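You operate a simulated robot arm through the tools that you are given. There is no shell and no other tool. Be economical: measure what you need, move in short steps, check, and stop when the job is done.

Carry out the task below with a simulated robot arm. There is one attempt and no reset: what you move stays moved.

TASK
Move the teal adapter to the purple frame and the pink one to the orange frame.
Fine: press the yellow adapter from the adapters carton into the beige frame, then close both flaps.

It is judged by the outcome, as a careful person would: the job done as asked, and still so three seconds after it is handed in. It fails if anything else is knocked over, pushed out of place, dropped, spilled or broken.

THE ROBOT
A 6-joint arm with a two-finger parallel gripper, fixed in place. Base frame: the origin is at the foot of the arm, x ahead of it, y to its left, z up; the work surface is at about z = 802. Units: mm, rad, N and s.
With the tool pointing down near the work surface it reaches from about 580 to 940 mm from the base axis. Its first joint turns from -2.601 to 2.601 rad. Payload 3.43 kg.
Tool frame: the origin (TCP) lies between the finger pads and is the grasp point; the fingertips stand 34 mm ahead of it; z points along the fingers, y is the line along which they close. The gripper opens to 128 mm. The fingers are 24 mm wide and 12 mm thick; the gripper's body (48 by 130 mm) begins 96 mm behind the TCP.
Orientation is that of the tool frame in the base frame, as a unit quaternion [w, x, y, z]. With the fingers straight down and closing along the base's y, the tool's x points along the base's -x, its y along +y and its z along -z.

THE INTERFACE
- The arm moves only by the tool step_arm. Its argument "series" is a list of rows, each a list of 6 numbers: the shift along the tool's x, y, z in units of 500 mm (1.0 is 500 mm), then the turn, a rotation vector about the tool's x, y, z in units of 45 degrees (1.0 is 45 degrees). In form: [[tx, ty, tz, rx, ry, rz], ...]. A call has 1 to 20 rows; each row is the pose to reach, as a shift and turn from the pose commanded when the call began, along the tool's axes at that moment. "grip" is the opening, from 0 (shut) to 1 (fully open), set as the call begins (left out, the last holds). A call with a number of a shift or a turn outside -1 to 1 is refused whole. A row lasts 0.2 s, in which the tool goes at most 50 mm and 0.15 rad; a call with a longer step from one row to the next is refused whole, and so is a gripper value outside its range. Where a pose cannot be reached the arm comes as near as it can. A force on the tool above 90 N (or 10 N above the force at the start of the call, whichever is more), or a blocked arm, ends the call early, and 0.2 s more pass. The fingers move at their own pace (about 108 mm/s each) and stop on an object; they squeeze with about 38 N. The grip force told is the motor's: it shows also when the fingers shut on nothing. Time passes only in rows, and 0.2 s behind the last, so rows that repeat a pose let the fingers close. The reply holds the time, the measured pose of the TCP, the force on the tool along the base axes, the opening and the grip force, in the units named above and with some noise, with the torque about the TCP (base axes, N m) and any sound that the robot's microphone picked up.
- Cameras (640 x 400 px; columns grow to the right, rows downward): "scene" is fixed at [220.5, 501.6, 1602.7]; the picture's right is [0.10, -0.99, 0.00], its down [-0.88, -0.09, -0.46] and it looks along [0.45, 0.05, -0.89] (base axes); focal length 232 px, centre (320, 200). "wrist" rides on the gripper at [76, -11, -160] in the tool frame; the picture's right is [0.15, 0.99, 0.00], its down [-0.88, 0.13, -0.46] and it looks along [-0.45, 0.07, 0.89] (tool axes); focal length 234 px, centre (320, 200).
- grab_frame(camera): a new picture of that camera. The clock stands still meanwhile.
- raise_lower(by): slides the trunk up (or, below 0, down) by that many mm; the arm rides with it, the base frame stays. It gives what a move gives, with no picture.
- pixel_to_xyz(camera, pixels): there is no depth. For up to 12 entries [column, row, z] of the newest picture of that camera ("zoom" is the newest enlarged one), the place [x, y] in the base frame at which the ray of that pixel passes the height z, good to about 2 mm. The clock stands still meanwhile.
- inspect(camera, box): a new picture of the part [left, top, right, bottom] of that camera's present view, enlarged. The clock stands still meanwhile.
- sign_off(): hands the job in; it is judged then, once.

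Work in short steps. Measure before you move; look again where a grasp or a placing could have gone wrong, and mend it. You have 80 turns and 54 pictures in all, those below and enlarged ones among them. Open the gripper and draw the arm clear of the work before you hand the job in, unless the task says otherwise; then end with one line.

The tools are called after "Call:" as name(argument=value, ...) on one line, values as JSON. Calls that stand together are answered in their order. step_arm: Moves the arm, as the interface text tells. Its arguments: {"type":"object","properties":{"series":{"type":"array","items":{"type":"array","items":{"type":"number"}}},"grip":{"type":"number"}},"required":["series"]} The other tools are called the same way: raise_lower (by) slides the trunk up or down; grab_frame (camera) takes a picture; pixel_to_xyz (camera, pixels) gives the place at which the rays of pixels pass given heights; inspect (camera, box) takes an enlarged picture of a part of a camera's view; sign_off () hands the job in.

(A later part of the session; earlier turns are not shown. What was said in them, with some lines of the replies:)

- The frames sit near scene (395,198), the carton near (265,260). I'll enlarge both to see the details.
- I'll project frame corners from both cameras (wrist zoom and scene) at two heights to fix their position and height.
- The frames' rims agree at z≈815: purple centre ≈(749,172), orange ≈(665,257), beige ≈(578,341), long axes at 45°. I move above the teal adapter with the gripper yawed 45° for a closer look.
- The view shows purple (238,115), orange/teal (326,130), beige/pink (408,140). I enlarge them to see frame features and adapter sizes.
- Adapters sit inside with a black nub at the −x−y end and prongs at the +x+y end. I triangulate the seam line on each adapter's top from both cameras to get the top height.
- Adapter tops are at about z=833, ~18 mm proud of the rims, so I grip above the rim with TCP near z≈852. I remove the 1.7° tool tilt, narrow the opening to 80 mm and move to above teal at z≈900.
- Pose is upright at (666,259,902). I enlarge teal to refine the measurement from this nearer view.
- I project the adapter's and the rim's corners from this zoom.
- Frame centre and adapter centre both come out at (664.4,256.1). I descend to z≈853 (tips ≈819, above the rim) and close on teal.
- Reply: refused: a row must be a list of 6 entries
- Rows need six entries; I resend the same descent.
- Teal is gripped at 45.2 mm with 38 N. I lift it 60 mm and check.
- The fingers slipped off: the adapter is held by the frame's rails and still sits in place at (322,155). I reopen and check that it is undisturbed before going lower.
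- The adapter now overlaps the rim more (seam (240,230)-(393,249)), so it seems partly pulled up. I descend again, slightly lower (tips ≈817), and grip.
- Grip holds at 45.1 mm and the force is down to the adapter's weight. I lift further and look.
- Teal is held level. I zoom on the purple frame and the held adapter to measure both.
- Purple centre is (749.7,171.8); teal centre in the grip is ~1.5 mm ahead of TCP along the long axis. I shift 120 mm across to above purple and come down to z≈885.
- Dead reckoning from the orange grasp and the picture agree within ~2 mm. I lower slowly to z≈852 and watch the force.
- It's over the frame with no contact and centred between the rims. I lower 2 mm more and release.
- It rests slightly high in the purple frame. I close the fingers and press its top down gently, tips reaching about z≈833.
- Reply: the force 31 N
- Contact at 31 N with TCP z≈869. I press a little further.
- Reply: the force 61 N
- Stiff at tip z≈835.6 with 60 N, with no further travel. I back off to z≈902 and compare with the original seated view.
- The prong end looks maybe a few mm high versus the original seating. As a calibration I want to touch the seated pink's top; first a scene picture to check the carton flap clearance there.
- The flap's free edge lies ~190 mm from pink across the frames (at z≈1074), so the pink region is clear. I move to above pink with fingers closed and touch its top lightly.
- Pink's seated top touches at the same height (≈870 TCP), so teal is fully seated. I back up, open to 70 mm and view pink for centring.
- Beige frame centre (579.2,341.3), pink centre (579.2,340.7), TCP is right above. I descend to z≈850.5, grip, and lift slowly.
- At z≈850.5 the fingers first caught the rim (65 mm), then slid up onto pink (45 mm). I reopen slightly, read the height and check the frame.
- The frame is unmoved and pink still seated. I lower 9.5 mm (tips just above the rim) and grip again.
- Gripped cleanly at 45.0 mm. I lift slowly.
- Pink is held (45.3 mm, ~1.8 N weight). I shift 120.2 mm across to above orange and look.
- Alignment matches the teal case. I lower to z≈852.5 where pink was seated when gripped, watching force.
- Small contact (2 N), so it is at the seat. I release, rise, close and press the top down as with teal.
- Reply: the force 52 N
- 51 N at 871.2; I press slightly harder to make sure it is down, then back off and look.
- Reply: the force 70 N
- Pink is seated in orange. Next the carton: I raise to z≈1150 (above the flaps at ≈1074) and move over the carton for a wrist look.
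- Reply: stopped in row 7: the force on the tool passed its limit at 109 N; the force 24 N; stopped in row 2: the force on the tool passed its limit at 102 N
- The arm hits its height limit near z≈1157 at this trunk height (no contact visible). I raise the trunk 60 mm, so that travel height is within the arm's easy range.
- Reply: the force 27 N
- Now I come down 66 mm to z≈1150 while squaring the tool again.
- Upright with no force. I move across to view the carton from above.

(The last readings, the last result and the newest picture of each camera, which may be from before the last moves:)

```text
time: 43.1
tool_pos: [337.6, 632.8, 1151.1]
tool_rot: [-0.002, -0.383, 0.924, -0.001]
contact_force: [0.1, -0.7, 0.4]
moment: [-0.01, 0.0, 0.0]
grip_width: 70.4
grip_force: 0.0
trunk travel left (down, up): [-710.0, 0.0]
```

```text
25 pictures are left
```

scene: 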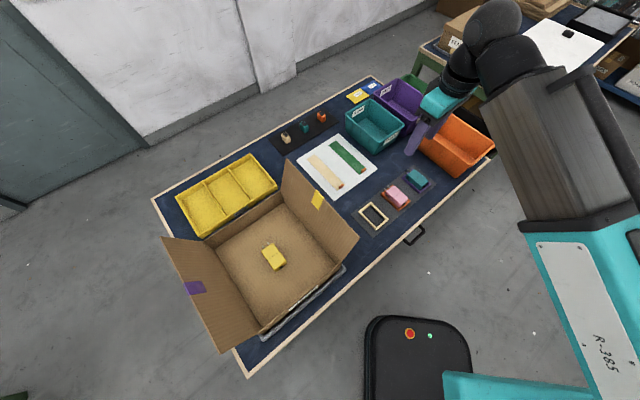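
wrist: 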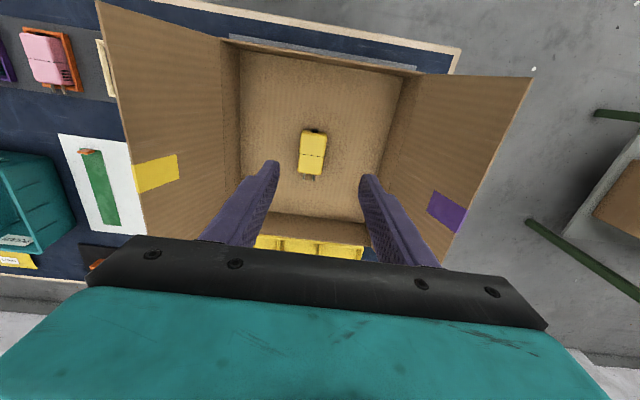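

I see both flaps (yellow tab left, purple tab right) and the adapter at (312,152). I project carton corners from both cameras at two heights to get the hinge and flap geometry.

Call:
pixel_to_xyz(camera="wrist", pixels=[[230, 38, 900], [230, 38, 1000], [415, 72, 900], [415, 72, 1000], [97, 2, 1050], [97, 2, 1100], [533, 77, 1050], [533, 77, 1100], [313, 134, 815], [311, 174, 815], [324, 155, 840], [299, 152, 840]])

Call:
pixel_to_xyz(camera="scene", pixels=[[342.4, 263.8, 900], [342.4, 263.8, 1000], [259, 333, 900], [259, 333, 1000], [360, 236.4, 1050], [360, 236.4, 1100], [219.9, 352.3, 1050], [219.9, 352.3, 1100], [287.5, 158.4, 1075], [161.1, 236.4, 1075], [283, 191.3, 960], [204, 240.8, 960]])

Call:
inspect(camera="wrist", box=[270, 110, 360, 200])

Call:
inspect(camera="scene", box=[240, 225, 310, 290])

```text
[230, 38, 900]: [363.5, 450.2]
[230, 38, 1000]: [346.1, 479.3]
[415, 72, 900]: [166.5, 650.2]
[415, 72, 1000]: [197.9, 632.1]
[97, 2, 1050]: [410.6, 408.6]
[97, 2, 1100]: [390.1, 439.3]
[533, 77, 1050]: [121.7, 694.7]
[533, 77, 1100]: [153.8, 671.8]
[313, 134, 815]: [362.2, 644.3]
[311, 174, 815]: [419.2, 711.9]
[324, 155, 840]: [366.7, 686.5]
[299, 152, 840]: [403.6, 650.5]
```

```text
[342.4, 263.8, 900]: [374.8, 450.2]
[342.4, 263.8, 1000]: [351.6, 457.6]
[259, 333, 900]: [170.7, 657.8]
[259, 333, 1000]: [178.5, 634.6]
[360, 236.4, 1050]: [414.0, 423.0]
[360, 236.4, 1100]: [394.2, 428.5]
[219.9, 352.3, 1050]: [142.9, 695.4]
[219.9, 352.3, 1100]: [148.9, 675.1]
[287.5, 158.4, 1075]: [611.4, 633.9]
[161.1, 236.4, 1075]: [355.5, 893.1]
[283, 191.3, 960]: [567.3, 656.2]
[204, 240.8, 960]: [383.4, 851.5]
```

```text
4.44 times, centred on (315, 155) of wrist
```

zoom: 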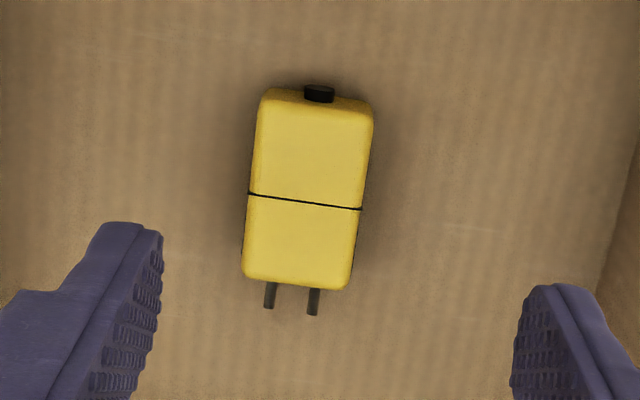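

```text
6.15 times, centred on (275, 258) of scene
```

zoom: 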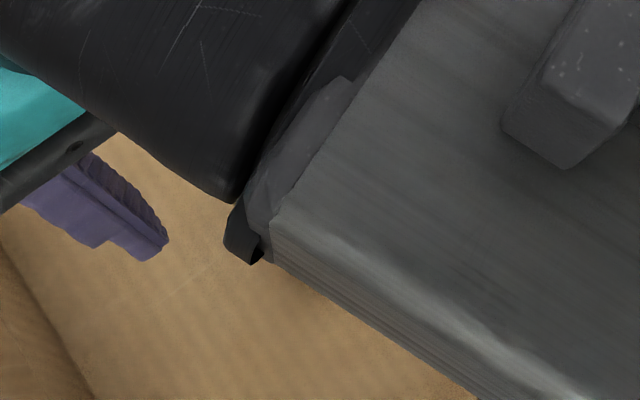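

Box rim is at z≈918, opening ≈270×285 mm, flap edges ≈1075–1085. Now I project the adapter's top corners (wrist pixels computed from the zoom).

Call:
pixel_to_xyz(camera="wrist", pixels=[[301.9, 132, 840], [326.9, 135.9, 840], [321.3, 175.3, 840], [297.7, 171.9, 840], [299.2, 153.4, 840], [324.5, 157, 840], [299.2, 153.4, 830], [324.5, 157, 830], [312, 100, 808], [240, 200, 918], [232, 120, 918], [398, 110, 918]])

Call:
pixel_to_xyz(camera="scene", pixels=[[274.9, 257.5, 840], [274.9, 257.5, 830], [283, 191.3, 918], [204, 240.8, 918]])

```text
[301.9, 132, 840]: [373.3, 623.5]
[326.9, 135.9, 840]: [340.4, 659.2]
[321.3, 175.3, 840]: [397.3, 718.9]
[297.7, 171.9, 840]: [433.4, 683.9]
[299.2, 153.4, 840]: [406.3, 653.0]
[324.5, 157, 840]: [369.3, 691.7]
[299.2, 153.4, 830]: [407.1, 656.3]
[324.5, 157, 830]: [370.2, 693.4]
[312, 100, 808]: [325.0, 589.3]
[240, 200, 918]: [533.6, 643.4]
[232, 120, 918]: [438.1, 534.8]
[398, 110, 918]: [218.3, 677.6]
```

```text
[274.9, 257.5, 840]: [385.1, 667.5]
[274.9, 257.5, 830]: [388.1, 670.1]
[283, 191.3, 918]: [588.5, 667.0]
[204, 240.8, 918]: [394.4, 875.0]
```

The adapter appears bigger than expected for z≈840, so the carton floor may be higher. I lower 80 mm straight down in the open middle and re-measure by parallax.

Call:
step_arm(series=[[0, 0, 0.05, 0, 0, 0], [0, 0, 0.1, 0, 0, 0], [0, 0, 0.16, 0, 0, 0], [0, 0, 0.16, 0, 0, 0]])

Call:
grab_frame(camera="wrist")

```text
time: 44.1
tool_pos: [336.5, 633.9, 1070.8]
tool_rot: [-0.001, -0.383, 0.924, -0.001]
contact_force: [-0.1, -0.4, 0.0]
moment: [0.0, 0.01, 0.0]
grip_width: 70.2
grip_force: 0.1
trunk travel left (down, up): [-710.0, 0.0]
```

```text
22 pictures are left
```

wrist: 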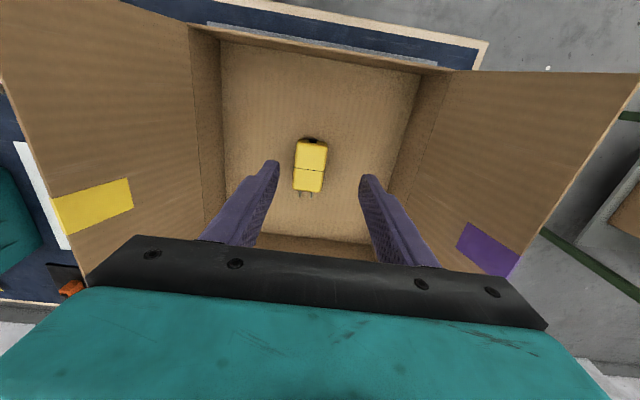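

Widths 25.5→31 px over 80 mm suggest the adapter top is nearer z≈910. I zoom for precise pixels and project.

Call:
inspect(camera="wrist", box=[265, 125, 355, 205])

```text
5.00 times, centred on (310, 165) of wrist
```

zoom: 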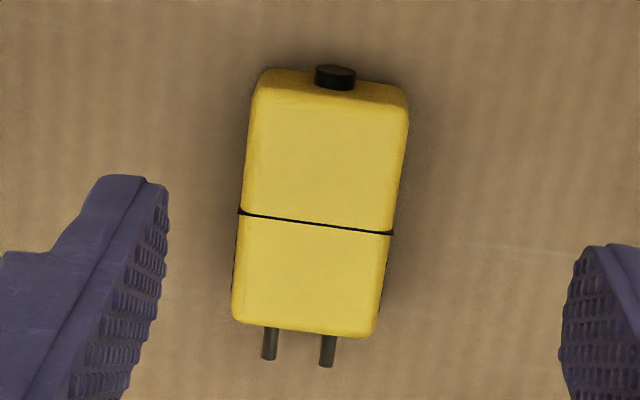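

Call:
pixel_to_xyz(camera="zoom", pixels=[[238, 212, 904], [393, 234, 904], [255, 82, 904], [409, 100, 904], [374, 336, 904], [231, 318, 904], [238, 212, 890], [393, 234, 890]])

Call:
pixel_to_xyz(camera="wrist", pixels=[[188, 25, 980], [188, 25, 1000], [440, 68, 980], [440, 68, 1000], [222, 45, 873], [420, 72, 873], [205, 215, 980], [395, 215, 980]])

Call:
pixel_to_xyz(camera="scene", pixels=[[274.9, 257.5, 904], [342.4, 263.8, 980], [259, 333, 980], [283, 191.3, 980], [204, 240.8, 980]])

```text
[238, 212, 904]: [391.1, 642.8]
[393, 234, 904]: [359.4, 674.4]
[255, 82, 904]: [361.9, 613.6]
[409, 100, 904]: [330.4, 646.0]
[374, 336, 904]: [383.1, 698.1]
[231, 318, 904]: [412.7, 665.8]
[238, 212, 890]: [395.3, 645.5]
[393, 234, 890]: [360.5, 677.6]
```

```text
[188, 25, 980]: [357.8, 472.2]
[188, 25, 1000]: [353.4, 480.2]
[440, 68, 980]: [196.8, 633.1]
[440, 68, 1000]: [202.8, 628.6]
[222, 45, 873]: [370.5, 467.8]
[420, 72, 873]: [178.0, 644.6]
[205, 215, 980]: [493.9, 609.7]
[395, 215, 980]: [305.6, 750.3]
```

```text
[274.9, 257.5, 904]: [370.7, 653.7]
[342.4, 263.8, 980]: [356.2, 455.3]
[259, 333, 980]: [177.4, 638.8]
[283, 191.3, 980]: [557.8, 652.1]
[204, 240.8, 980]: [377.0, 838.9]
```

Adapter centre is (372,656), top ≈904, axis 45° — both cameras agree. I go above it with fingers shut to touch its top and calibrate height, descending to tips ≈909.

Call:
step_arm(series=[[-0.04, -0.009, 0, 0, 0, 0], [-0.0815, -0.019, 0, 0, 0, 0], [-0.0815, -0.019, 0.08, 0, 0, 0], [-0.0815, -0.019, 0.16, 0, 0, 0], [-0.0815, -0.019, 0.22, 0, 0, 0], [-0.0815, -0.019, 0.255, 0, 0, 0], [-0.0815, -0.019, 0.255, 0, 0, 0]], grip=0)

Call:
step_arm(series=[[0, 0, 0.004, 0, 0, 0], [0, 0, 0.008, 0, 0, 0], [0, 0, 0.008, 0, 0, 0]])

```text
time: 45.7
tool_pos: [374.6, 652.5, 943.8]
tool_rot: [-0.002, -0.382, 0.924, -0.001]
contact_force: [0.5, 1.3, 0.8]
moment: [-0.03, -0.01, -0.01]
grip_width: 0.1
grip_force: 32.9
trunk travel left (down, up): [-710.0, 0.0]
```

```text
time: 46.5
tool_pos: [373.8, 654.0, 941.4]
tool_rot: [-0.002, -0.382, 0.924, -0.001]
contact_force: [-0.6, 0.1, -0.5]
moment: [-0.01, -0.01, 0.03]
grip_width: 0.2
grip_force: 32.9
trunk travel left (down, up): [-710.0, 0.0]
```

No contact yet at ≈940. I step a few mm lower.

Call:
step_arm(series=[[0, 0, 0.003, 0, 0, 0], [0, 0, 0.006, 0, 0, 0], [0, 0, 0.006, 0, 0, 0]])

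Call:
step_arm(series=[[0, 0, 0.002, 0, 0, 0], [0, 0, 0.004, 0, 0, 0], [0, 0, 0.004, 0, 0, 0]])

Call:
inspect(camera="wrist", box=[265, 95, 365, 200])

```text
time: 47.3
tool_pos: [375.5, 653.5, 936.5]
tool_rot: [-0.002, -0.383, 0.924, 0.0]
contact_force: [0.7, -0.2, 0.7]
moment: [0.01, 0.0, -0.01]
grip_width: 0.0
grip_force: 32.5
trunk travel left (down, up): [-710.0, 0.0]
```

```text
time: 48.1
tool_pos: [374.4, 652.7, 935.0]
tool_rot: [-0.001, -0.383, 0.924, -0.001]
contact_force: [0.9, 0.0, 8.9]
moment: [0.03, -0.07, -0.01]
grip_width: 0.0
grip_force: 33.2
trunk travel left (down, up): [-710.0, 0.0]
```

```text
3.81 times, centred on (315, 148) of wrist
```

zoom: 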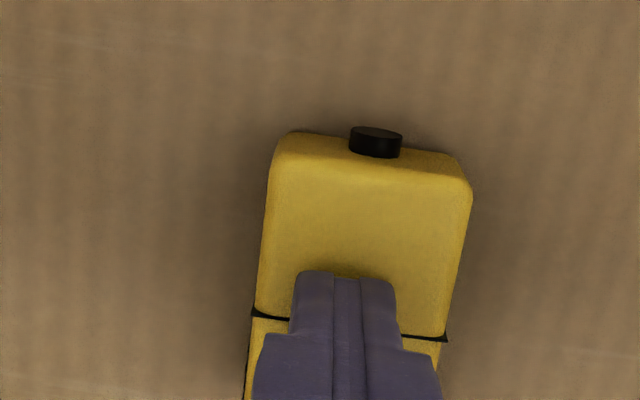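

Contact at TCP ≈935.5, so adapter top ≈901.5; matching grasp is TCP ≈918.5. I rise, open to 70 mm, descend there and grip.

Call:
step_arm(series=[[0, 0, -0.03, 0, 0, 0], [0, 0.002, -0.07, 0, 0, 0], [0, 0.002, -0.07, 0, 0, 0]])

Call:
step_arm(series=[[0, 0, 0, 0, 0, 0], [0, 0, 0, 0, 0, 0], [0, 0, 0.04, 0, 0, 0], [0, 0, 0.08, 0, 0, 0], [0, 0, 0.103, 0, 0, 0], [0, 0, 0.103, 0, 0, 0]], grip=0.55)

Call:
step_arm(series=[[0, 0, 0, 0, 0, 0], [0, 0, 0, 0, 0, 0], [0, 0, 0, 0, 0, 0]], grip=0)

Call:
step_arm(series=[[0, 0, -0.02, 0, 0, 0], [0, 0, -0.06, 0, 0, 0], [0, 0, -0.06, 0, 0, 0]])

```text
time: 48.9
tool_pos: [373.4, 654.8, 969.3]
tool_rot: [-0.001, -0.383, 0.924, -0.001]
contact_force: [0.7, 0.0, 0.9]
moment: [0.0, -0.02, -0.01]
grip_width: 0.0
grip_force: 32.6
trunk travel left (down, up): [-710.0, 0.0]
```

```text
time: 50.3
tool_pos: [374.2, 655.2, 918.2]
tool_rot: [-0.002, -0.383, 0.924, -0.001]
contact_force: [-0.4, -0.3, 0.0]
moment: [0.04, -0.04, -0.01]
grip_width: 70.3
grip_force: 0.1
trunk travel left (down, up): [-710.0, 0.0]
```

```text
time: 51.1
tool_pos: [373.2, 654.7, 918.3]
tool_rot: [-0.001, -0.383, 0.924, -0.001]
contact_force: [-0.4, 0.4, -0.8]
moment: [0.05, 0.03, -0.04]
grip_width: 45.2
grip_force: 38.1
trunk travel left (down, up): [-710.0, 0.0]
```

```text
time: 51.9
tool_pos: [372.9, 653.6, 948.8]
tool_rot: [-0.002, -0.383, 0.924, 0.001]
contact_force: [-0.1, 0.6, -1.4]
moment: [0.0, 0.02, -0.03]
grip_width: 45.1
grip_force: 38.2
trunk travel left (down, up): [-710.0, 0.0]
```

Yellow is held. I lift to z≈1180, above the flaps, then travel to above the beige frame.

Call:
step_arm(series=[[0, 0, -0.08, 0, 0, 0], [0, 0, -0.16, 0, 0, 0], [0, 0, -0.24, 0, 0, 0], [0, 0, -0.32, 0, 0, 0], [0, 0, -0.4, 0, 0, 0], [0, 0, -0.464, 0, 0, 0], [0, 0, -0.464, 0, 0, 0]])

Call:
step_arm(series=[[0.0168, -0.0817, 0, 0, 0, 0], [0.0336, -0.1633, 0, 0, 0, 0], [0.0503, -0.245, 0, 0, 0, 0], [0.0671, -0.3267, 0, 0, 0, 0], [0.0839, -0.4083, 0, 0, 0, 0], [0.1007, -0.49, 0, 0, 0, 0], [0.1174, -0.5717, 0, 0, 0, 0], [0.1342, -0.6533, 0, 0, 0, 0], [0.151, -0.735, 0, 0, 0, 0], [0.151, -0.735, 0, 0, 0, 0]])

```text
time: 53.5
tool_pos: [373.9, 654.8, 1180.8]
tool_rot: [-0.002, -0.382, 0.924, -0.001]
contact_force: [0.0, -0.6, -1.5]
moment: [0.0, 0.01, 0.02]
grip_width: 45.5
grip_force: 38.2
trunk travel left (down, up): [-710.0, 0.0]
```

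```text
time: 54.5
tool_pos: [467.1, 524.1, 1180.8]
tool_rot: [0.005, -0.377, 0.926, 0.002]
contact_force: [10.2, 0.1, -12.5]
moment: [0.62, 1.04, 0.57]
grip_width: 45.1
grip_force: 38.0
trunk travel left (down, up): [-710.0, 0.0]
stopped in row 5: the force on the tool passed its limit at 97 N (the readings are from after the stop); the commanded pose is now the measured one
```

Stopped at (467,524), near the flap's edge. I check with a picture whether it's contact or an arm limit.

Call:
grab_frame(camera="wrist")

Call:
grab_frame(camera="scene")

```text
19 pictures are left
```

wrist: 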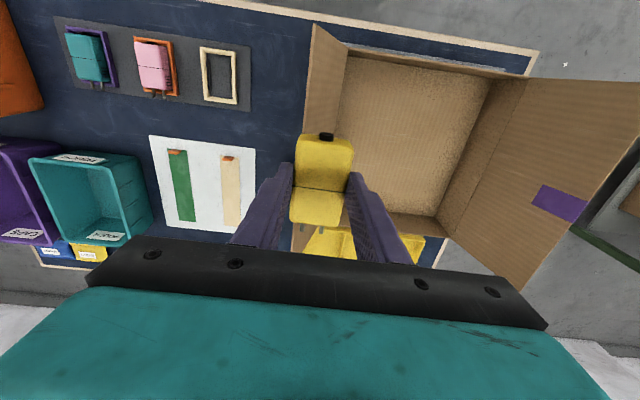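

```text
18 pictures are left
```

scene: 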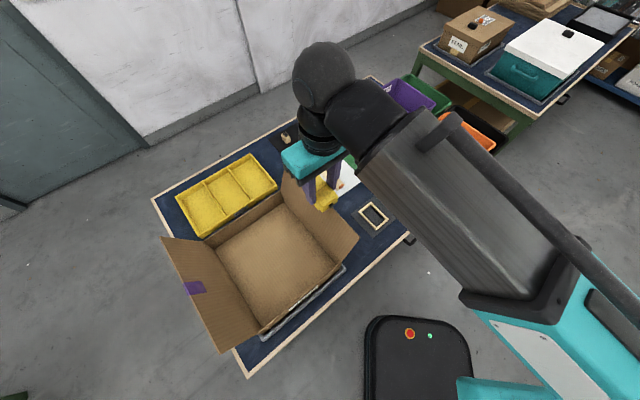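

No contact: the flap is untouched and yellow is held; it's the arm's height limit. I lower 24 mm to z≈1157 (adapter bottom ≈1108, flap ≈1080), square the tool, then carry on.

Call:
step_arm(series=[[0, 0, 0.024, 0, 0.007, -0.008], [0, 0, 0.048, 0, 0.014, -0.0155], [0, 0, 0.048, 0, 0.014, -0.0155]])

Call:
step_arm(series=[[0.016, -0.07, 0, 0, 0, 0], [0.033, -0.14, 0, 0, 0, 0], [0.05, -0.21, 0, 0, 0, 0], [0.066, -0.28, 0, 0, 0, 0], [0.083, -0.35, 0, 0, 0, 0], [0.0998, -0.418, 0, 0, 0, 0], [0.0998, -0.418, 0, 0, 0, 0]])

```text
time: 55.3
tool_pos: [466.6, 522.9, 1156.5]
tool_rot: [0.0, -0.383, 0.924, 0.001]
contact_force: [0.7, -0.3, -0.9]
moment: [0.01, 0.02, -0.02]
grip_width: 45.4
grip_force: 38.0
trunk travel left (down, up): [-710.0, 0.0]
```

```text
time: 56.9
tool_pos: [579.4, 341.2, 1155.7]
tool_rot: [-0.001, -0.383, 0.924, 0.0]
contact_force: [0.9, 1.1, -1.2]
moment: [-0.01, -0.01, 0.03]
grip_width: 45.2
grip_force: 37.6
trunk travel left (down, up): [-710.0, 0.0]
```

Above beige at (579,341). I descend to z≈890 and look.

Call:
step_arm(series=[[0, 0, 0.09, 0, 0, 0], [0, 0, 0.18, 0, 0, 0], [0, 0, 0.27, 0, 0, 0], [0, 0, 0.36, 0, 0, 0], [0, 0, 0.45, 0, 0, 0], [0, 0, 0.53, 0, 0, 0], [0, 0, 0.53, 0, 0, 0]])

Call:
inspect(camera="wrist", box=[240, 80, 420, 240])

```text
time: 58.5
tool_pos: [579.7, 338.6, 889.2]
tool_rot: [-0.001, -0.383, 0.924, 0.001]
contact_force: [-0.2, 0.0, -0.3]
moment: [0.0, 0.02, 0.03]
grip_width: 45.3
grip_force: 38.1
trunk travel left (down, up): [-710.0, 0.0]
```

```text
2.50 times, centred on (330, 160) of wrist
```

zoom: 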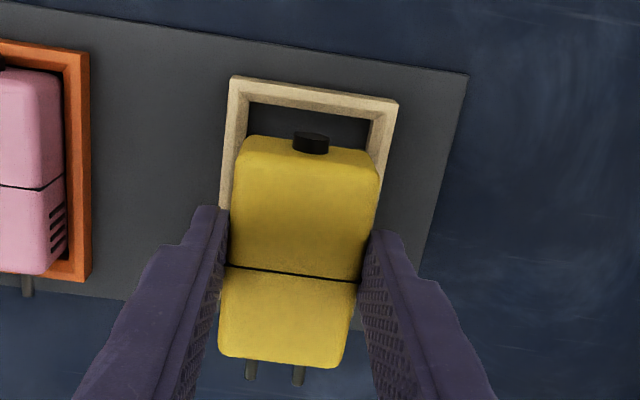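

Call:
pixel_to_xyz(camera="zoom", pixels=[[231, 76, 815], [399, 102, 815], [228, 266, 872], [358, 283, 872], [234, 150, 872], [380, 168, 872], [342, 368, 872], [219, 355, 872], [228, 266, 862], [358, 283, 862]])

```text
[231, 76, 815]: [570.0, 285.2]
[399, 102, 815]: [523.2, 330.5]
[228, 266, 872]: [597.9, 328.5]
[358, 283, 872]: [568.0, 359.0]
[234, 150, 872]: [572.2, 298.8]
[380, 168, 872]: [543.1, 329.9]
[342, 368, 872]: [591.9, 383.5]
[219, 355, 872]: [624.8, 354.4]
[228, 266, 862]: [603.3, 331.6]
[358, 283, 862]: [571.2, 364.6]
```

Yellow sits ~2–3 mm too far along the long axis and ~1.5 mm across. I correct with tool x +2, y +1.3 mm and lower to z≈853, watching force.

Call:
step_arm(series=[[0.004, 0.0026, 0.02, 0, 0, 0], [0.004, 0.0026, 0.036, 0, 0, 0], [0.004, 0.0026, 0.046, 0, 0, 0], [0.004, 0.0026, 0.056, 0, 0, 0], [0.004, 0.0026, 0.064, 0, 0, 0], [0.004, 0.0026, 0.073, 0, 0, 0], [0.004, 0.0026, 0.073, 0, 0, 0]])

Call:
inspect(camera="wrist", box=[240, 80, 420, 240])

```text
time: 60.1
tool_pos: [576.5, 338.5, 855.9]
tool_rot: [-0.001, -0.382, 0.924, 0.0]
contact_force: [2.7, -2.4, -0.9]
moment: [-0.1, -0.15, 0.11]
grip_width: 45.4
grip_force: 38.1
trunk travel left (down, up): [-710.0, 0.0]
```

```text
2.50 times, centred on (330, 160) of wrist
```

zoom: 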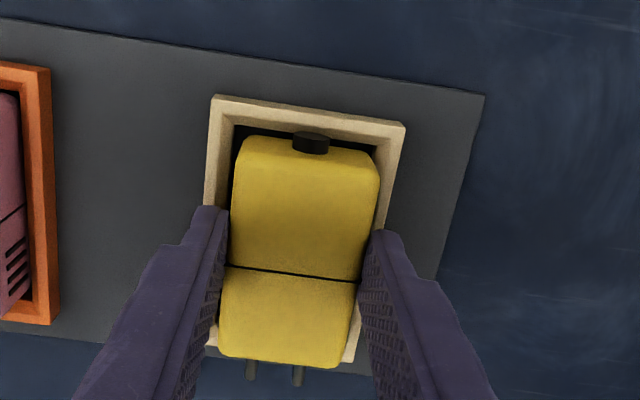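

It's inside the frame with small side contact (~3.5 N). I release, rise, close and press; first to light force.

Call:
step_arm(series=[[0, 0, 0, 0, 0, 0], [0, 0, 0, 0, 0, 0], [0, 0, -0.04, 0, 0, 0], [0, 0, -0.09, 0, 0, 0], [0, 0, -0.09, 0, 0, 0]], grip=0.55)

Call:
step_arm(series=[[0, 0, 0, 0, 0, 0], [0, 0, 0.01, 0, 0, 0], [0, 0, 0.03, 0, 0, 0], [0, 0, 0.046, 0, 0, 0], [0, 0, 0.054, 0, 0, 0], [0, 0, 0.06, 0, 0, 0], [0, 0, 0.062, 0, 0, 0]], grip=0)

Call:
step_arm(series=[[0, 0, 0.003, 0, 0, 0], [0, 0, 0.006, 0, 0, 0], [0, 0, 0.006, 0, 0, 0]])

```text
time: 61.3
tool_pos: [576.7, 339.1, 901.3]
tool_rot: [-0.002, -0.383, 0.924, 0.0]
contact_force: [-0.2, -0.1, 0.5]
moment: [0.02, 0.0, -0.01]
grip_width: 70.3
grip_force: 0.0
trunk travel left (down, up): [-710.0, 0.0]
```

```text
time: 62.9
tool_pos: [576.2, 338.3, 870.5]
tool_rot: [0.0, -0.383, 0.924, 0.0]
contact_force: [2.1, -0.9, 12.1]
moment: [-0.02, -0.09, 0.0]
grip_width: 0.3
grip_force: 32.7
trunk travel left (down, up): [-710.0, 0.0]
```

```text
time: 63.7
tool_pos: [575.0, 339.2, 871.1]
tool_rot: [0.003, -0.382, 0.924, 0.0]
contact_force: [13.8, -0.1, 50.8]
moment: [-0.01, -0.52, -0.05]
grip_width: 0.0
grip_force: 33.3
trunk travel left (down, up): [-710.0, 0.0]
```

Bottomed at ≈870.5, as with the others. I press to ~70 N for good measure, then back off and look.

Call:
step_arm(series=[[0, 0, 0.002, 0, 0, 0], [0, 0, 0.004, 0, 0, 0], [0, 0, 0.004, 0, 0, 0]])

Call:
step_arm(series=[[0, 0, -0.02, 0, 0, 0], [0, 0, -0.07, 0, 0, 0], [0, 0, -0.14, 0, 0, 0], [0, 0, -0.2, 0, 0, 0], [0, 0, -0.2, 0, 0, 0]])

Call:
grab_frame(camera="wrist")

```text
time: 64.5
tool_pos: [576.2, 338.4, 870.1]
tool_rot: [0.003, -0.382, 0.924, 0.001]
contact_force: [13.4, 0.0, 64.0]
moment: [-0.09, -0.4, -0.05]
grip_width: 0.0
grip_force: 33.0
trunk travel left (down, up): [-710.0, 0.0]
```

```text
time: 65.7
tool_pos: [575.7, 340.0, 965.4]
tool_rot: [-0.002, -0.383, 0.924, 0.0]
contact_force: [-0.2, 0.2, -0.6]
moment: [0.0, -0.03, 0.04]
grip_width: 0.1
grip_force: 32.5
trunk travel left (down, up): [-710.0, 0.0]
```

```text
15 pictures are left
```

wrist: 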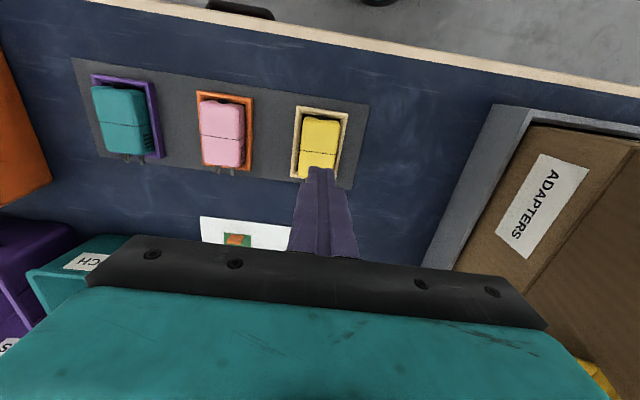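

All three are seated in the right frames. Now the flaps: the yellow-tab flap leans ~19° outward, top edge ≈z 1078 around mid (500,530). I go outside its middle at (530,500,1050), fingers shut.

Call:
step_arm(series=[[-0.0, 0.0, -0.06, 0, 0, 0], [-0.04, 0.07, -0.12, 0, 0, 0], [-0.08, 0.145, -0.17, 0, 0, 0], [-0.12, 0.22, -0.17, 0, 0, 0], [-0.161, 0.291, -0.17, 0, 0, 0], [-0.161, 0.291, -0.17, 0, 0, 0]], grip=0)

Call:
grab_frame(camera="wrist")

```text
refused: row 2 steps farther than a row can; nothing moved
```

```text
14 pictures are left
```

wrist: 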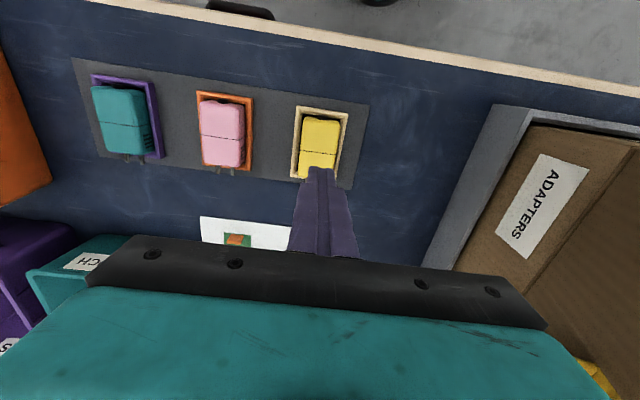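

The step was too long; I resend with smaller rows.

Call:
step_arm(series=[[0, 0, -0.085, 0, 0, 0], [0, 0, -0.17, 0, 0, 0], [-0.04, 0.073, -0.17, 0, 0, 0], [-0.08, 0.146, -0.17, 0, 0, 0], [-0.12, 0.219, -0.17, 0, 0, 0], [-0.161, 0.291, -0.17, 0, 0, 0], [-0.161, 0.291, -0.17, 0, 0, 0]], grip=0)

Call:
grab_frame(camera="wrist")

```text
time: 67.3
tool_pos: [529.5, 501.0, 1050.1]
tool_rot: [-0.001, -0.382, 0.924, 0.0]
contact_force: [0.2, 0.2, -0.2]
moment: [0.02, 0.01, -0.01]
grip_width: 0.1
grip_force: 32.7
trunk travel left (down, up): [-710.0, 0.0]
```

```text
13 pictures are left
```

wrist: 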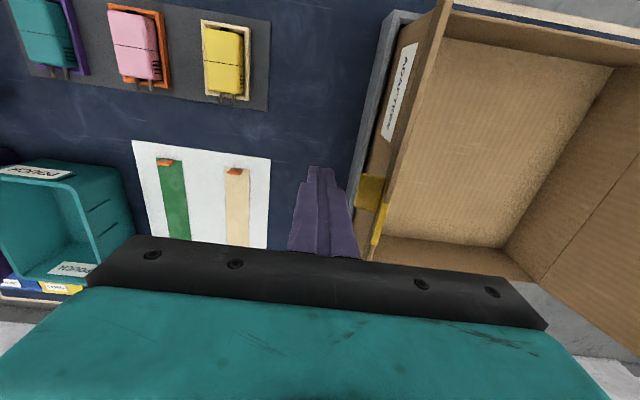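

The flap is seen edge-on from (445,5) to (370,262), right of the fingers at (320,190). I push across by 100 mm in small rows, then check.

Call:
step_arm(series=[[0, 0.025, 0, 0, 0, 0], [0, 0.05, 0, 0, 0, 0], [0, 0.075, 0, 0, 0, 0], [0, 0.1, 0, 0, 0, 0], [0, 0.125, 0, 0, 0, 0], [0, 0.15, 0, 0, 0, 0], [0, 0.175, 0, 0, 0, 0], [0, 0.2, 0, 0, 0, 0], [0, 0.2, 0, 0, 0, 0]])

Call:
grab_frame(camera="wrist")

```text
time: 69.3
tool_pos: [459.5, 568.9, 1048.7]
tool_rot: [-0.001, -0.381, 0.924, 0.001]
contact_force: [0.3, 0.2, 0.1]
moment: [-0.02, 0.0, -0.03]
grip_width: 0.2
grip_force: 33.6
trunk travel left (down, up): [-710.0, 0.0]
```

```text
12 pictures are left
```

wrist: 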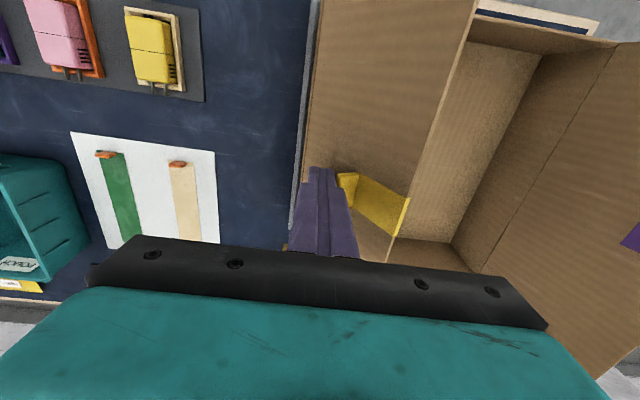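

The flap is past vertical and leaning inward. I follow it inward and down in an arc.

Call:
step_arm(series=[[0, 0.03, 0.01, 0, 0, 0], [0, 0.06, 0.02, 0, 0, 0], [0, 0.09, 0.035, 0, 0, 0], [0, 0.12, 0.05, 0, 0, 0], [0, 0.146, 0.07, 0, 0, 0], [0, 0.146, 0.085, 0, 0, 0], [0, 0.146, 0.1, 0, 0, 0], [0, 0.146, 0.1, 0, 0, 0]])

Call:
grab_frame(camera="wrist")

```text
time: 71.1
tool_pos: [413.6, 616.3, 1000.9]
tool_rot: [0.002, -0.381, 0.924, -0.003]
contact_force: [25.2, -23.3, 15.4]
moment: [-0.62, -0.76, 0.01]
grip_width: 0.1
grip_force: 32.8
trunk travel left (down, up): [-710.0, 0.0]
```

```text
11 pictures are left
```

wrist: 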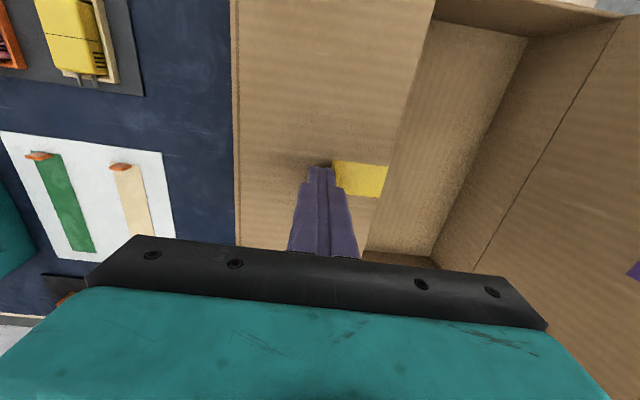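

The tool feels ~37 N, so I check geometry: a scene picture and projections before pushing on.

Call:
inspect(camera="scene", box=[150, 150, 370, 370])

Call:
pixel_to_xyz(camera="wrist", pixels=[[236, 150, 940], [236, 150, 970], [383, 190, 970], [383, 190, 1000], [432, 20, 970], [432, 20, 1000], [525, 40, 873], [612, 25, 950]])

```text
1.82 times, centred on (260, 260) of scene
```

zoom: 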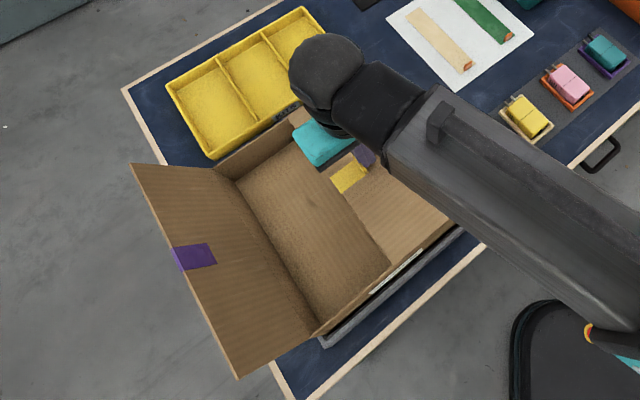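

```text
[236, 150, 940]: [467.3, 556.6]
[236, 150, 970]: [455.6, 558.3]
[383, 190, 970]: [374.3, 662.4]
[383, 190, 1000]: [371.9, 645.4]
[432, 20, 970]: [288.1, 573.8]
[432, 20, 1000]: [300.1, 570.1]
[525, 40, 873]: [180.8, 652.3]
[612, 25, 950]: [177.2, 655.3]
```

Computed geometry says the flap is already nearly flat (edge at a≈203, hinge a≈68, ~8° up), so the sideways force is drag. I ease the sideways offset, then lift away slightly to see if the flap stays.

Call:
step_arm(series=[[0, -0.01, -0.004, 0, 0, 0], [0, -0.02, -0.004, 0, 0, 0], [0, -0.02, -0.004, 0, 0, 0]])

Call:
step_arm(series=[[0, 0, -0.03, 0, 0, 0], [0, 0, -0.08, 0, 0, 0], [0, 0, -0.14, 0, 0, 0], [0, 0, -0.14, 0, 0, 0]])

Call:
grab_frame(camera="wrist")

```text
time: 71.9
tool_pos: [416.2, 616.0, 1001.3]
tool_rot: [-0.001, -0.383, 0.924, 0.001]
contact_force: [7.9, -2.6, -2.3]
moment: [-0.09, -0.27, -0.06]
grip_width: 0.1
grip_force: 32.8
trunk travel left (down, up): [-710.0, 0.0]
```

```text
time: 72.9
tool_pos: [414.9, 613.2, 1072.1]
tool_rot: [-0.002, -0.383, 0.924, 0.0]
contact_force: [2.5, -2.1, -2.9]
moment: [-0.08, -0.1, 0.01]
grip_width: 0.0
grip_force: 33.5
trunk travel left (down, up): [-710.0, 0.0]
```

```text
9 pictures are left
```

wrist: 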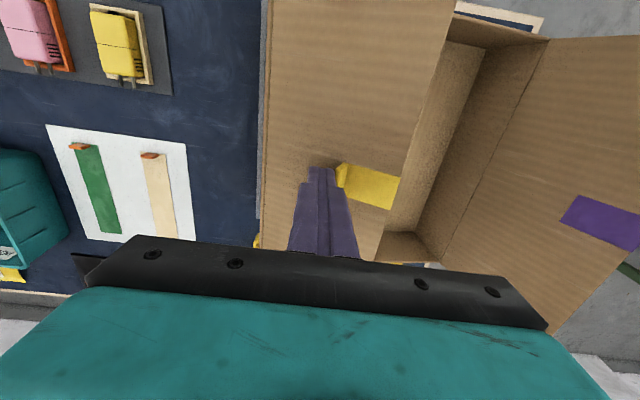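

The flap has come up again with the finger. I zoom in to see how finger, tab and flap touch.

Call:
inspect(camera="wrist", box=[260, 120, 420, 260])

Call:
pixel_to_xyz(camera="wrist", pixels=[[264, 130, 940], [264, 130, 960], [398, 195, 1000], [398, 195, 1040], [398, 195, 1070], [453, 20, 1000], [453, 20, 1040], [453, 20, 1070], [545, 45, 940], [545, 45, 960]])

```text
2.86 times, centred on (340, 190) of wrist
```

zoom: 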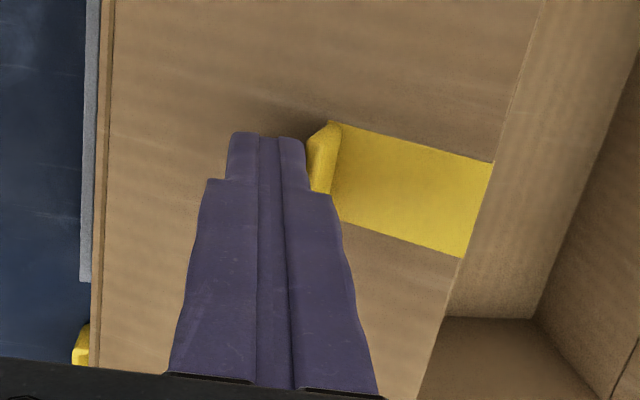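

```text
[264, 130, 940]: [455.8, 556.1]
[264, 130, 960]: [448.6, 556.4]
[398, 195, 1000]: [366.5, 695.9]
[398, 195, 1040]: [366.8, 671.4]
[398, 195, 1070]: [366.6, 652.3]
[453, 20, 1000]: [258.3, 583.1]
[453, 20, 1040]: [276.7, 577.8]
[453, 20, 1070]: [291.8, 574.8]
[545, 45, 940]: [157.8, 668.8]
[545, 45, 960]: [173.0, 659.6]
```

The tab has a raised lip that the finger caught, causing the drag. I back outward 30 mm and shift 55 mm along the flap to clear the tab, and see whether the flap holds by itself.

Call:
step_arm(series=[[0, -0.03, 0, 0, 0, 0], [0, -0.06, 0, 0, 0, 0], [0.055, -0.06, 0, 0, 0, 0], [0.11, -0.06, 0, 0, 0, 0], [0.11, -0.06, 0, 0, 0, 0]])

Call:
step_arm(series=[[0, 0.03, 0.02, 0, 0, 0], [0, 0.06, 0.04, 0, 0, 0], [0, 0.085, 0.06, 0, 0, 0], [0, 0.1, 0.08, 0, 0, 0], [0, 0.1, 0.1, 0, 0, 0], [0, 0.1, 0.12, 0, 0, 0], [0, 0.1, 0.12, 0, 0, 0]])

```text
time: 74.1
tool_pos: [396.6, 554.6, 1071.9]
tool_rot: [-0.001, -0.383, 0.924, 0.001]
contact_force: [0.6, -0.4, 0.0]
moment: [0.02, 0.02, 0.02]
grip_width: 0.2
grip_force: 32.8
trunk travel left (down, up): [-710.0, 0.0]
```

```text
time: 75.7
tool_pos: [361.8, 590.8, 1012.5]
tool_rot: [-0.001, -0.382, 0.924, 0.001]
contact_force: [0.8, 0.5, -0.3]
moment: [0.02, -0.02, -0.01]
grip_width: 0.0
grip_force: 33.0
trunk travel left (down, up): [-710.0, 0.0]
```

No load at tips ≈978. I lower further in small steps until it meets resistance.

Call:
step_arm(series=[[0, 0, 0.01, 0, 0, 0], [0, 0, 0.02, 0, 0, 0], [0, 0, 0.028, 0, 0, 0], [0, 0, 0.028, 0, 0, 0]])

Call:
grab_frame(camera="wrist")

```text
time: 76.7
tool_pos: [363.4, 589.2, 997.3]
tool_rot: [-0.001, -0.383, 0.924, 0.0]
contact_force: [0.3, -0.3, 0.2]
moment: [-0.01, 0.0, -0.01]
grip_width: 0.0
grip_force: 32.4
trunk travel left (down, up): [-710.0, 0.0]
```

```text
7 pictures are left
```

wrist: 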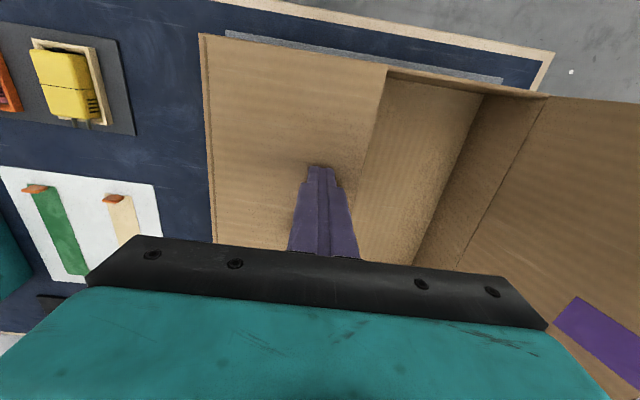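

The flap now looks level with the rim (near edge (205,35)–(385,65) in line with the wall). I lower a few mm more to confirm it rests flat.

Call:
step_arm(series=[[0, 0, 0.005, 0, 0, 0], [0, 0, 0.01, 0, 0, 0], [0, 0, 0.01, 0, 0, 0]])

Call:
step_arm(series=[[0, 0, 0.005, 0, 0, 0], [0, 0, 0.01, 0, 0, 0], [0, 0, 0.01, 0, 0, 0]])

Call:
step_arm(series=[[0, 0, 0.005, 0, 0, 0], [0, 0, 0.01, 0, 0, 0], [0, 0, 0.01, 0, 0, 0]])

```text
time: 77.5
tool_pos: [362.5, 590.7, 992.1]
tool_rot: [-0.001, -0.383, 0.924, 0.0]
contact_force: [-0.1, 0.0, 0.0]
moment: [0.0, 0.0, -0.01]
grip_width: 0.0
grip_force: 32.9
trunk travel left (down, up): [-710.0, 0.0]
```

```text
time: 78.3
tool_pos: [362.4, 591.3, 988.9]
tool_rot: [-0.001, -0.383, 0.924, 0.0]
contact_force: [0.9, 0.0, 1.4]
moment: [-0.03, -0.06, -0.02]
grip_width: 0.2
grip_force: 32.6
trunk travel left (down, up): [-710.0, 0.0]
```

```text
time: 79.1
tool_pos: [361.2, 589.1, 986.5]
tool_rot: [0.002, -0.382, 0.924, 0.002]
contact_force: [2.9, 7.9, 34.2]
moment: [0.07, -0.14, 0.0]
grip_width: 0.2
grip_force: 33.0
trunk travel left (down, up): [-710.0, 0.0]
```

Rigid contact with tips at z≈954: the flap lies flat on the rim. I lift away to z≈1140 and cross over to the outside of the purple-tab flap, keeping the same long-axis position (off its tab).

Call:
step_arm(series=[[0, 0, -0.04, 0, 0, 0], [0, 0, -0.12, 0, 0, 0], [0, 0, -0.2, 0, 0, 0], [0, 0, -0.28, 0, 0, 0], [0, 0, -0.308, 0, 0, 0], [0, 0, -0.308, 0, 0, 0]])

Call:
step_arm(series=[[0, 0.08, 0, 0, 0, 0], [0, 0.16, 0, 0, 0, 0], [0, 0.24, 0, 0, 0, 0], [0, 0.32, 0, 0, 0, 0], [0, 0.4, 0, 0, 0, 0], [0, 0.48, 0, 0, 0, 0], [0, 0.57, 0, 0, 0, 0], [0, 0.57, 0, 0, 0, 0]])

Call:
grab_frame(camera="wrist")

```text
time: 80.5
tool_pos: [362.8, 588.0, 1135.9]
tool_rot: [0.0, -0.383, 0.924, 0.0]
contact_force: [0.3, -0.8, 0.1]
moment: [-0.01, -0.02, 0.01]
grip_width: 0.0
grip_force: 32.9
trunk travel left (down, up): [-710.0, 0.0]
```

```text
time: 82.3
tool_pos: [163.1, 791.5, 1137.6]
tool_rot: [-0.001, -0.382, 0.924, 0.0]
contact_force: [0.5, -0.2, 0.7]
moment: [-0.01, -0.01, 0.02]
grip_width: 0.3
grip_force: 32.8
trunk travel left (down, up): [-710.0, 0.0]
```

```text
6 pictures are left
```

wrist: 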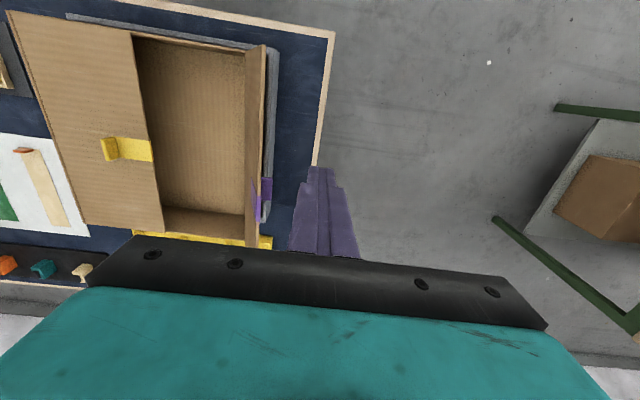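

The yellow-tab flap lies flat and stays. I project the purple flap's edge to check clearance before lowering outside it.

Call:
pixel_to_xyz(camera="wrist", pixels=[[266, 45, 1075], [262, 180, 1075], [247, 50, 954], [245, 215, 954], [266, 45, 1040], [133, 33, 954], [160, 230, 954]])

```text
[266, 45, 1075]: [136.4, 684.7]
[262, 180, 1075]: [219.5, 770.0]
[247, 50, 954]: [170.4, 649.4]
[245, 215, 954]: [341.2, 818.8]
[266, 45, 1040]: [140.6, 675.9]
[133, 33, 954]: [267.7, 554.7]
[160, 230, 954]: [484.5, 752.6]
```

Flap edge at a≈388, hinge a≈338; finger face is at a≈432, so 44 mm clear. I lower 90 mm outside it, then push it inward past vertical.

Call:
step_arm(series=[[0, 0, 0.06, 0, 0, 0], [0, 0, 0.12, 0, 0, 0], [0, 0, 0.178, 0, 0, 0], [0, 0, 0.178, 0, 0, 0]])

Call:
step_arm(series=[[0, -0.025, 0, 0, 0, 0], [0, -0.05, 0, 0, 0, 0], [0, -0.075, 0, 0, 0, 0], [0, -0.1, 0, 0, 0, 0], [0, -0.125, 0, 0, 0, 0], [0, -0.15, 0, 0, 0, 0], [0, -0.175, 0, 0, 0, 0], [0, -0.2, 0, 0, 0, 0], [0, -0.23, 0, 0, 0, 0], [0, -0.23, 0, 0, 0, 0]])

Call:
grab_frame(camera="wrist")

```text
time: 83.3
tool_pos: [160.3, 790.9, 1047.6]
tool_rot: [-0.001, -0.382, 0.924, 0.0]
contact_force: [-1.3, 0.4, 0.3]
moment: [-0.01, -0.01, -0.03]
grip_width: 0.0
grip_force: 32.9
trunk travel left (down, up): [-710.0, 0.0]
```

```text
time: 85.5
tool_pos: [242.1, 710.2, 1048.1]
tool_rot: [-0.001, -0.383, 0.924, 0.0]
contact_force: [0.2, -0.8, 0.2]
moment: [-0.01, -0.02, 0.01]
grip_width: 0.2
grip_force: 33.1
trunk travel left (down, up): [-710.0, 0.0]
```

```text
5 pictures are left
```

wrist: 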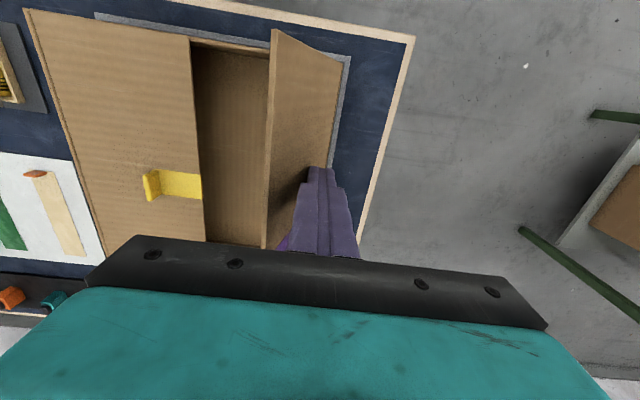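

The purple flap is leaning inward. I follow it in and down in an arc to tips ≈965.

Call:
step_arm(series=[[0, -0.03, 0.01, 0, 0, 0], [0, -0.06, 0.02, 0, 0, 0], [0, -0.09, 0.03, 0, 0, 0], [0, -0.12, 0.045, 0, 0, 0], [0, -0.15, 0.06, 0, 0, 0], [0, -0.17, 0.075, 0, 0, 0], [0, -0.17, 0.085, 0, 0, 0], [0, -0.17, 0.095, 0, 0, 0], [0, -0.17, 0.102, 0, 0, 0], [0, -0.17, 0.102, 0, 0, 0]])

Call:
grab_frame(camera="wrist")

```text
time: 87.7
tool_pos: [300.6, 649.4, 997.7]
tool_rot: [-0.001, -0.383, 0.924, 0.0]
contact_force: [-0.5, -0.6, 0.6]
moment: [0.01, 0.02, 0.0]
grip_width: 0.0
grip_force: 33.0
trunk travel left (down, up): [-710.0, 0.0]
```

```text
4 pictures are left
```

wrist: 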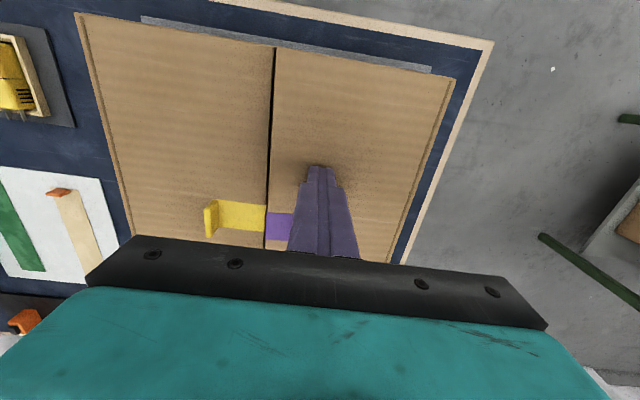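

Both flaps look closed. I press this one gently down to the rim level.

Call:
step_arm(series=[[0, 0, 0.006, 0, 0, 0], [0, 0, 0.012, 0, 0, 0], [0, 0, 0.018, 0, 0, 0], [0, 0, 0.018, 0, 0, 0]])

Call:
step_arm(series=[[0, 0, 0.003, 0, 0, 0], [0, 0, 0.005, 0, 0, 0], [0, 0, 0.005, 0, 0, 0]])

```text
time: 88.7
tool_pos: [301.8, 650.3, 988.1]
tool_rot: [-0.002, -0.383, 0.924, 0.0]
contact_force: [-1.1, 0.1, 3.0]
moment: [0.03, -0.02, -0.03]
grip_width: 0.0
grip_force: 33.1
trunk travel left (down, up): [-710.0, 0.0]
```

```text
time: 89.5
tool_pos: [300.3, 647.4, 986.7]
tool_rot: [0.001, -0.383, 0.924, 0.002]
contact_force: [-0.3, -0.7, 21.9]
moment: [0.04, 0.04, 0.03]
grip_width: 0.0
grip_force: 33.3
trunk travel left (down, up): [-710.0, 0.0]
```

Flat and rigid. I lift straight up, withdraw to the side clear of the carton, and open the gripper.

Call:
step_arm(series=[[0, 0, -0.04, 0, 0, 0], [0, 0, -0.12, 0, 0, 0], [0, 0, -0.2, 0, 0, 0], [0, 0, -0.28, 0, 0, 0], [0, 0, -0.3, 0, 0, 0]])

Call:
step_arm(series=[[0, -0.08, 0, 0, 0, 0], [0, -0.16, 0, 0, 0, 0], [0, -0.24, 0, 0, 0, 0], [0, -0.32, 0, 0, 0, 0], [0, -0.4, 0, 0, 0, 0], [0, -0.48, 0, 0, 0, 0], [0, -0.56, 0, 0, 0, 0], [0, -0.64, 0, 0, 0, 0], [-0.08, -0.7, 0, 0, 0, 0], [-0.16, -0.75, 0, 0, 0, 0], [-0.16, -0.75, 0, 0, 0, 0]], grip=0.6)

Call:
grab_frame(camera="scene")

Call:
grab_frame(camera="wrist")

```text
time: 90.7
tool_pos: [300.4, 648.9, 1135.1]
tool_rot: [-0.001, -0.382, 0.924, 0.001]
contact_force: [-0.4, 0.0, 0.0]
moment: [-0.04, 0.0, 0.01]
grip_width: 0.3
grip_force: 32.6
trunk travel left (down, up): [-710.0, 0.0]
```

```text
time: 93.1
tool_pos: [622.5, 441.7, 1135.7]
tool_rot: [-0.001, -0.383, 0.924, 0.0]
contact_force: [-0.7, -0.1, 0.6]
moment: [0.02, 0.0, -0.03]
grip_width: 76.9
grip_force: 0.0
trunk travel left (down, up): [-710.0, 0.0]
```

```text
3 pictures are left
```

scene: 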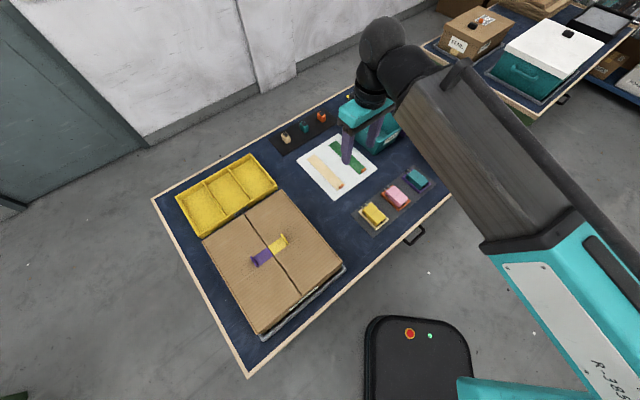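

```text
2 pictures are left
```

wrist: 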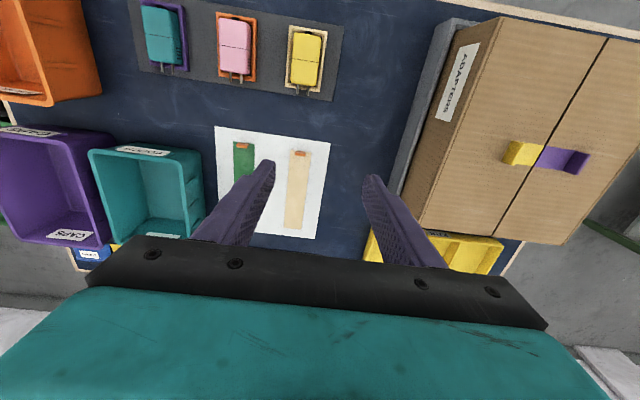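

Both flaps are closed and all adapters are in their frames. One last zoom to confirm seating.

Call:
inspect(camera="wrist", box=[125, 0, 345, 110])

```text
2.91 times, centred on (235, 55) of wrist
```

zoom: 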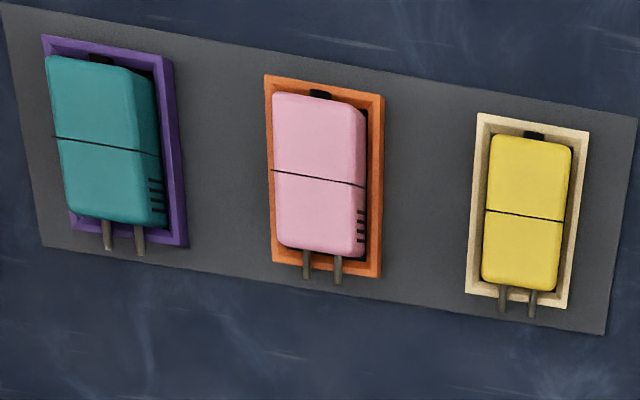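

All three are seated with matching orientation, the flaps are flat, and the arm is clear and open. I hand in.

Call:
sign_off()

```text
The job is handed in.
```

The teal adapter is in the purple frame, the pink one is in the orange frame, and the yellow one is pressed into the beige frame; both carton flaps are closed, though the carton may have shifted about 3 mm when a finger caught a flap's tab.
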